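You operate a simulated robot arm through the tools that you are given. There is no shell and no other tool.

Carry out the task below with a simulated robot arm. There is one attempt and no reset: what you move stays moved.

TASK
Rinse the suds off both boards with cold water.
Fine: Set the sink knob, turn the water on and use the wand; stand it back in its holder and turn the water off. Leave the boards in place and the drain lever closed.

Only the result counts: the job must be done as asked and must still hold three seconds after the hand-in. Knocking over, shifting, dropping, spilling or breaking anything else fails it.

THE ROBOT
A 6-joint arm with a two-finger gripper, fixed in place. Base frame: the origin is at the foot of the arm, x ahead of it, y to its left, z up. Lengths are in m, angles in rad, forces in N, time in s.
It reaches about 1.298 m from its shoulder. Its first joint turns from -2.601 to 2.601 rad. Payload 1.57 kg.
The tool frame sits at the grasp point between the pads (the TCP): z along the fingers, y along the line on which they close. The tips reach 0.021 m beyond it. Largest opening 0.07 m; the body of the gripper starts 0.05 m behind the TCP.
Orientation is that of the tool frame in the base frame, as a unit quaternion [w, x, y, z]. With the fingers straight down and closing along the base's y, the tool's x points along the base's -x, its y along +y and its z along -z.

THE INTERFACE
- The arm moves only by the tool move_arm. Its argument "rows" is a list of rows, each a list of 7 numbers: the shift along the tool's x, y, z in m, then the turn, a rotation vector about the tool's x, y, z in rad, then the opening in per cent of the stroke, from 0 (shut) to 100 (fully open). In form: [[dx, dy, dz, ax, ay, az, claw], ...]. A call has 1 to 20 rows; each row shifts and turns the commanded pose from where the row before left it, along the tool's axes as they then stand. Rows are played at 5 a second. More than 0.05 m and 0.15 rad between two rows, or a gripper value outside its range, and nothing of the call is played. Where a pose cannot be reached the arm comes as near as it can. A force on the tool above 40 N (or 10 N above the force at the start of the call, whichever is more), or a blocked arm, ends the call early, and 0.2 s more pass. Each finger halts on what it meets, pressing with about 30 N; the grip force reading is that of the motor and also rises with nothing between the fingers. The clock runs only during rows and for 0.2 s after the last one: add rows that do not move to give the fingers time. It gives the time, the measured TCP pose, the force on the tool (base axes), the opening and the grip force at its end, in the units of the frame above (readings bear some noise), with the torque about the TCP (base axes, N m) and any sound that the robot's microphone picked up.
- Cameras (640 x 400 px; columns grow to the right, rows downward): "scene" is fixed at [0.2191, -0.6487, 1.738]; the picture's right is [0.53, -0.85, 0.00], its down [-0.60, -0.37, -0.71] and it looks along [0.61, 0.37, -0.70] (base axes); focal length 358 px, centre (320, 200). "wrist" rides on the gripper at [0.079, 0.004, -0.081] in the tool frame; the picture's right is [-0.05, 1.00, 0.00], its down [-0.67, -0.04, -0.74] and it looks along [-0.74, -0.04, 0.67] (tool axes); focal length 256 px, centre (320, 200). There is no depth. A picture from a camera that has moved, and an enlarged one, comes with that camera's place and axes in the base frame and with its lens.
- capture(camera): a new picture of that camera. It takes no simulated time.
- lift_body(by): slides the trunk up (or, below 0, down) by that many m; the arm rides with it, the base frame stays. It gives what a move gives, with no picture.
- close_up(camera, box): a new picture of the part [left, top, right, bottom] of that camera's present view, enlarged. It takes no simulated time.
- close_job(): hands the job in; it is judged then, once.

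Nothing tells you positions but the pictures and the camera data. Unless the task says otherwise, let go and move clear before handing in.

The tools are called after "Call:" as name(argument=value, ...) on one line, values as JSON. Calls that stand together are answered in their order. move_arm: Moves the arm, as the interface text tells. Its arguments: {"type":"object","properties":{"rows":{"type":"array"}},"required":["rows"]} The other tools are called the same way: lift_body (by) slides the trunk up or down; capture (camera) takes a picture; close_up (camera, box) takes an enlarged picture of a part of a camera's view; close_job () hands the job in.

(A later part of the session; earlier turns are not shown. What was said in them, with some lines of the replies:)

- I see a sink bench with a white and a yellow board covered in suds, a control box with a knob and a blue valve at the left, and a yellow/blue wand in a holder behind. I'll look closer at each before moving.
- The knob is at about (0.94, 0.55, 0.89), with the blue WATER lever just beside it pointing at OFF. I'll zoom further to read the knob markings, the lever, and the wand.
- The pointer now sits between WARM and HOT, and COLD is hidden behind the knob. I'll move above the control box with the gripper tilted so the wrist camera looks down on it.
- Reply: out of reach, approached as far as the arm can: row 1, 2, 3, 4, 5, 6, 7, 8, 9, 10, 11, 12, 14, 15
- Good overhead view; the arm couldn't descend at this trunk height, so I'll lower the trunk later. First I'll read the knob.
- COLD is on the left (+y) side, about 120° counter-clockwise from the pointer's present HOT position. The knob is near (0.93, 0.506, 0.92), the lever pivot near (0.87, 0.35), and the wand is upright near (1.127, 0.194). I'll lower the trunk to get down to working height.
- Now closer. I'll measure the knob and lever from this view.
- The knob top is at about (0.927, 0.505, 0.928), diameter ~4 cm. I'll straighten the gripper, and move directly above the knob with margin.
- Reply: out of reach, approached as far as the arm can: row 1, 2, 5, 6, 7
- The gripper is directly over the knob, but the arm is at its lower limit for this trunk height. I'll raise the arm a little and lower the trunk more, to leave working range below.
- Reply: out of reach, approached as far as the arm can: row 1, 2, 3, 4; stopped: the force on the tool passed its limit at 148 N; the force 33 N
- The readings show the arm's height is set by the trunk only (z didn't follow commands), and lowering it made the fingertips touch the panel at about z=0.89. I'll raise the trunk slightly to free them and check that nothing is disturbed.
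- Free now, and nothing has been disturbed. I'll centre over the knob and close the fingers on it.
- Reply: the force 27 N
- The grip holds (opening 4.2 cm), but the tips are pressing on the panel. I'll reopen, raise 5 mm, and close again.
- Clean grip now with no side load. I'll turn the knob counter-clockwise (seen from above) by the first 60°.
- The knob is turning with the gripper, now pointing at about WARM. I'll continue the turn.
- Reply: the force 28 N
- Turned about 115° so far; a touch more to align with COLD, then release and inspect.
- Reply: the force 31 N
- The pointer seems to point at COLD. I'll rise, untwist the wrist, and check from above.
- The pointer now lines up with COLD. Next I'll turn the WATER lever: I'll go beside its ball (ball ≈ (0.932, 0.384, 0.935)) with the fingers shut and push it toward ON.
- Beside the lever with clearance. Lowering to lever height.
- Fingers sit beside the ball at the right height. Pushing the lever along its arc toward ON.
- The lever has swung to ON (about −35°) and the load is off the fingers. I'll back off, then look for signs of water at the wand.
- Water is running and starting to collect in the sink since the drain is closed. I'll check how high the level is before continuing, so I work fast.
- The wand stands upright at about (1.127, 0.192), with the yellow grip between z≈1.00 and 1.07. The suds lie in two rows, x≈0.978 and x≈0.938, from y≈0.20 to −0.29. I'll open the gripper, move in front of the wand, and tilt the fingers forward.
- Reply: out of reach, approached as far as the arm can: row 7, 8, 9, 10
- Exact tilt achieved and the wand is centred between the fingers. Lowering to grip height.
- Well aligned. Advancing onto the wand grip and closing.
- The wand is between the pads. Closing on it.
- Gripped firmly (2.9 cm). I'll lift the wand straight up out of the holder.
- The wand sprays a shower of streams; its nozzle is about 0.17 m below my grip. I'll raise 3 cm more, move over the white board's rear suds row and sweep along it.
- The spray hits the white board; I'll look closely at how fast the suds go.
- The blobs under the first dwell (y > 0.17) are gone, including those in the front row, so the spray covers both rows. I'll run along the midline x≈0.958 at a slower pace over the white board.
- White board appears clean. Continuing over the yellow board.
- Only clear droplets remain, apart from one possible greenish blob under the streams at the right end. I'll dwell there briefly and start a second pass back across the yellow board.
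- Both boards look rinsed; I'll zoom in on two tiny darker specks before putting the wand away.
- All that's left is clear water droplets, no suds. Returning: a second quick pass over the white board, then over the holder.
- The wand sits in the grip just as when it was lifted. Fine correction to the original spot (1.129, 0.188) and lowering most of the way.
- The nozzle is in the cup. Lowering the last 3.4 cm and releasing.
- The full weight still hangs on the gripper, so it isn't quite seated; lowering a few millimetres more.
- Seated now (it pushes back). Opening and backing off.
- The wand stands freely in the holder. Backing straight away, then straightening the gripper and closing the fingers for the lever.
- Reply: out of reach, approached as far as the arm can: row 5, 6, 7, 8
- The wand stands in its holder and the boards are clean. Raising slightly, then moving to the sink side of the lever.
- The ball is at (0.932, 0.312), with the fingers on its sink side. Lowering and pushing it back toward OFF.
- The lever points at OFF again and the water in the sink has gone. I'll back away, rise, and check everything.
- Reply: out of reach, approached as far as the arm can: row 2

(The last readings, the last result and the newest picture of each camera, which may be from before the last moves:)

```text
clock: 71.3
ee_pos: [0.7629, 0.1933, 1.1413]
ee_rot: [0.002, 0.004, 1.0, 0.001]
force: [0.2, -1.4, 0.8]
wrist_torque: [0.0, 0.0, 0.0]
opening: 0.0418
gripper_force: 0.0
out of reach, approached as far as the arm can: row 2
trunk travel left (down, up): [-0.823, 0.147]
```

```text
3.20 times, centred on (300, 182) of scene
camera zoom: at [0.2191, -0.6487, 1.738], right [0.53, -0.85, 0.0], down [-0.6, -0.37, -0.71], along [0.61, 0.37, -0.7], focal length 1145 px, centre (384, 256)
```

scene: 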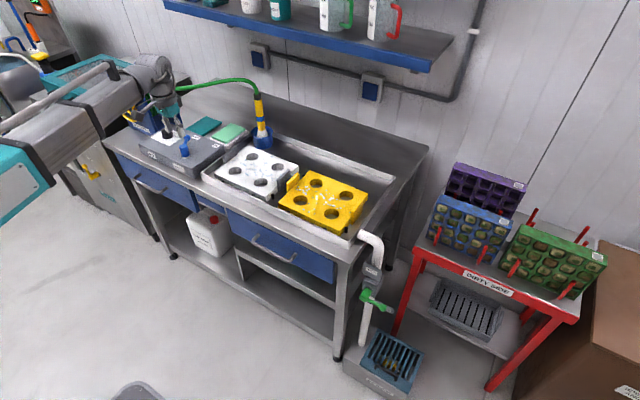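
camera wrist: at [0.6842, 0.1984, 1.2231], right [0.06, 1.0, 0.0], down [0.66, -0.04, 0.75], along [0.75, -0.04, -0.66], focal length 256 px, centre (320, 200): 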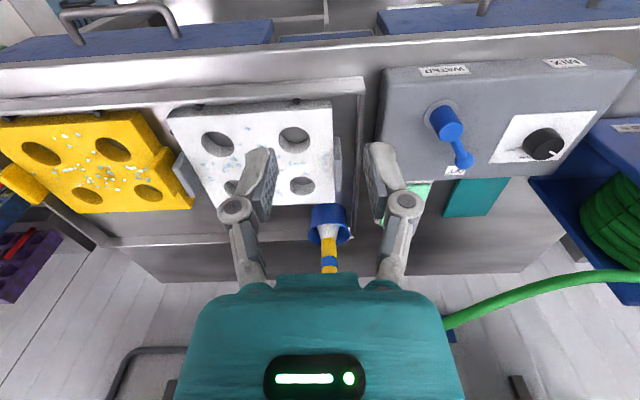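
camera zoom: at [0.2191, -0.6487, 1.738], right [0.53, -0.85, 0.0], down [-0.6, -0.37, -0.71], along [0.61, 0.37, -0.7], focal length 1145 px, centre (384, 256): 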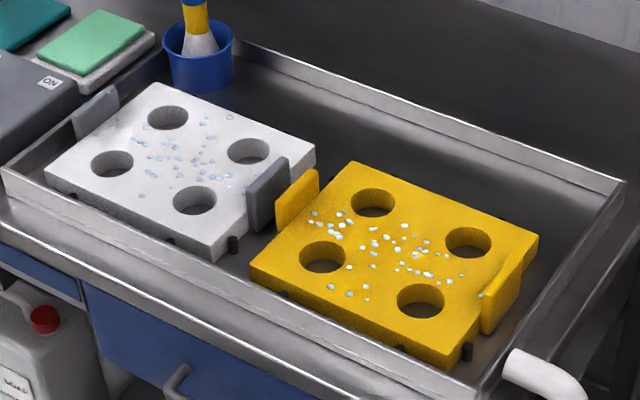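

Lever, wand and boards all match their starting places. One last close look at both boards from the robot side for hidden suds, and at the drain lever.

Call:
close_up(camera="wrist", box=[0, 90, 220, 225])

Call:
close_up(camera="wrist", box=[150, 85, 370, 285])

Call:
close_up(camera="wrist", box=[400, 60, 620, 200])

Call:
close_up(camera="scene", box=[320, 220, 440, 400])

```text
2.91 times, centred on (110, 158) of wrist
camera zoom: at [0.6842, 0.1984, 1.2231], right [0.06, 1.0, 0.0], down [0.66, -0.04, 0.75], along [0.75, -0.04, -0.66], focal length 745 px, centre (931, 324)
```

zoom: 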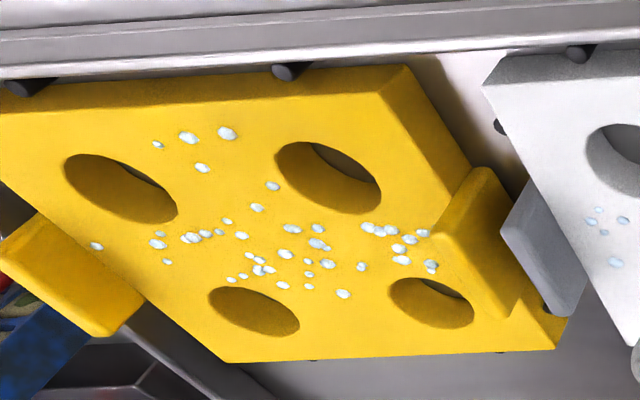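

```text
2.00 times, centred on (260, 185) of wrist
camera zoom: at [0.6842, 0.1984, 1.2231], right [0.06, 1.0, 0.0], down [0.66, -0.04, 0.75], along [0.75, -0.04, -0.66], focal length 512 px, centre (440, 230)
```

zoom: 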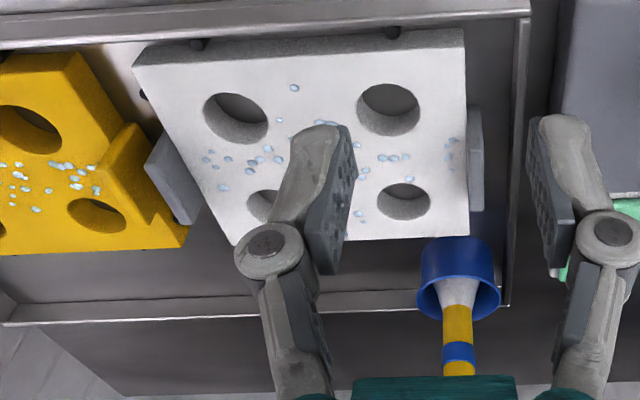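

```text
2.86 times, centred on (510, 130) of wrist
camera zoom: at [0.6842, 0.1984, 1.2231], right [0.06, 1.0, 0.0], down [0.66, -0.04, 0.75], along [0.75, -0.04, -0.66], focal length 731 px, centre (-223, 400)
```

zoom: 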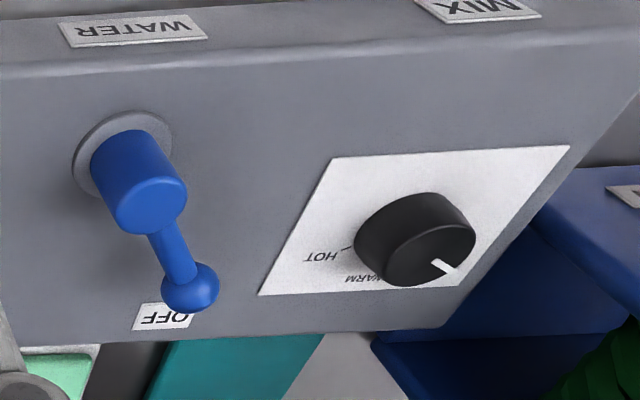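

```text
2.22 times, centred on (380, 310) of scene
camera zoom: at [0.2191, -0.6487, 1.738], right [0.53, -0.85, 0.0], down [-0.6, -0.37, -0.71], along [0.61, 0.37, -0.7], focal length 795 px, centre (187, -44)
```

zoom: 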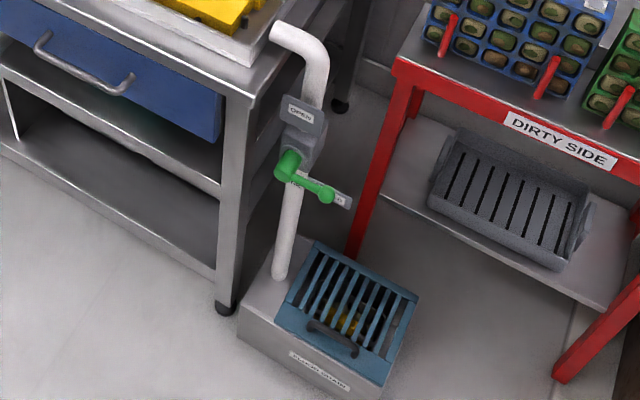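

Both boards show only clear water droplets. The wand stands in its holder, the lever is at OFF, the knob is at COLD, and the drain lever is untouched. The arm is clear, so I'm handing in.

Call:
close_job()

```text
The job is handed in.
```

Both boards are rinsed with cold water and the job is handed in. The last pictures show only clear droplets on them, no suds.

- **Knob:** set to COLD before the water went on.
- **Water:** turned on, then off at the end. The lever points at OFF and the water in the sink has gone.
- **Wand:** standing in its blue holder, released and upright.
- **Boards and drain lever:** the boards did not move and I never touched the drain lever, which is still closed.

Early on, while I was lowering the trunk, the fingertips pressed onto the control panel. The force peaked at 148 N before the move stopped itself. I saw no damage and nothing shifted.
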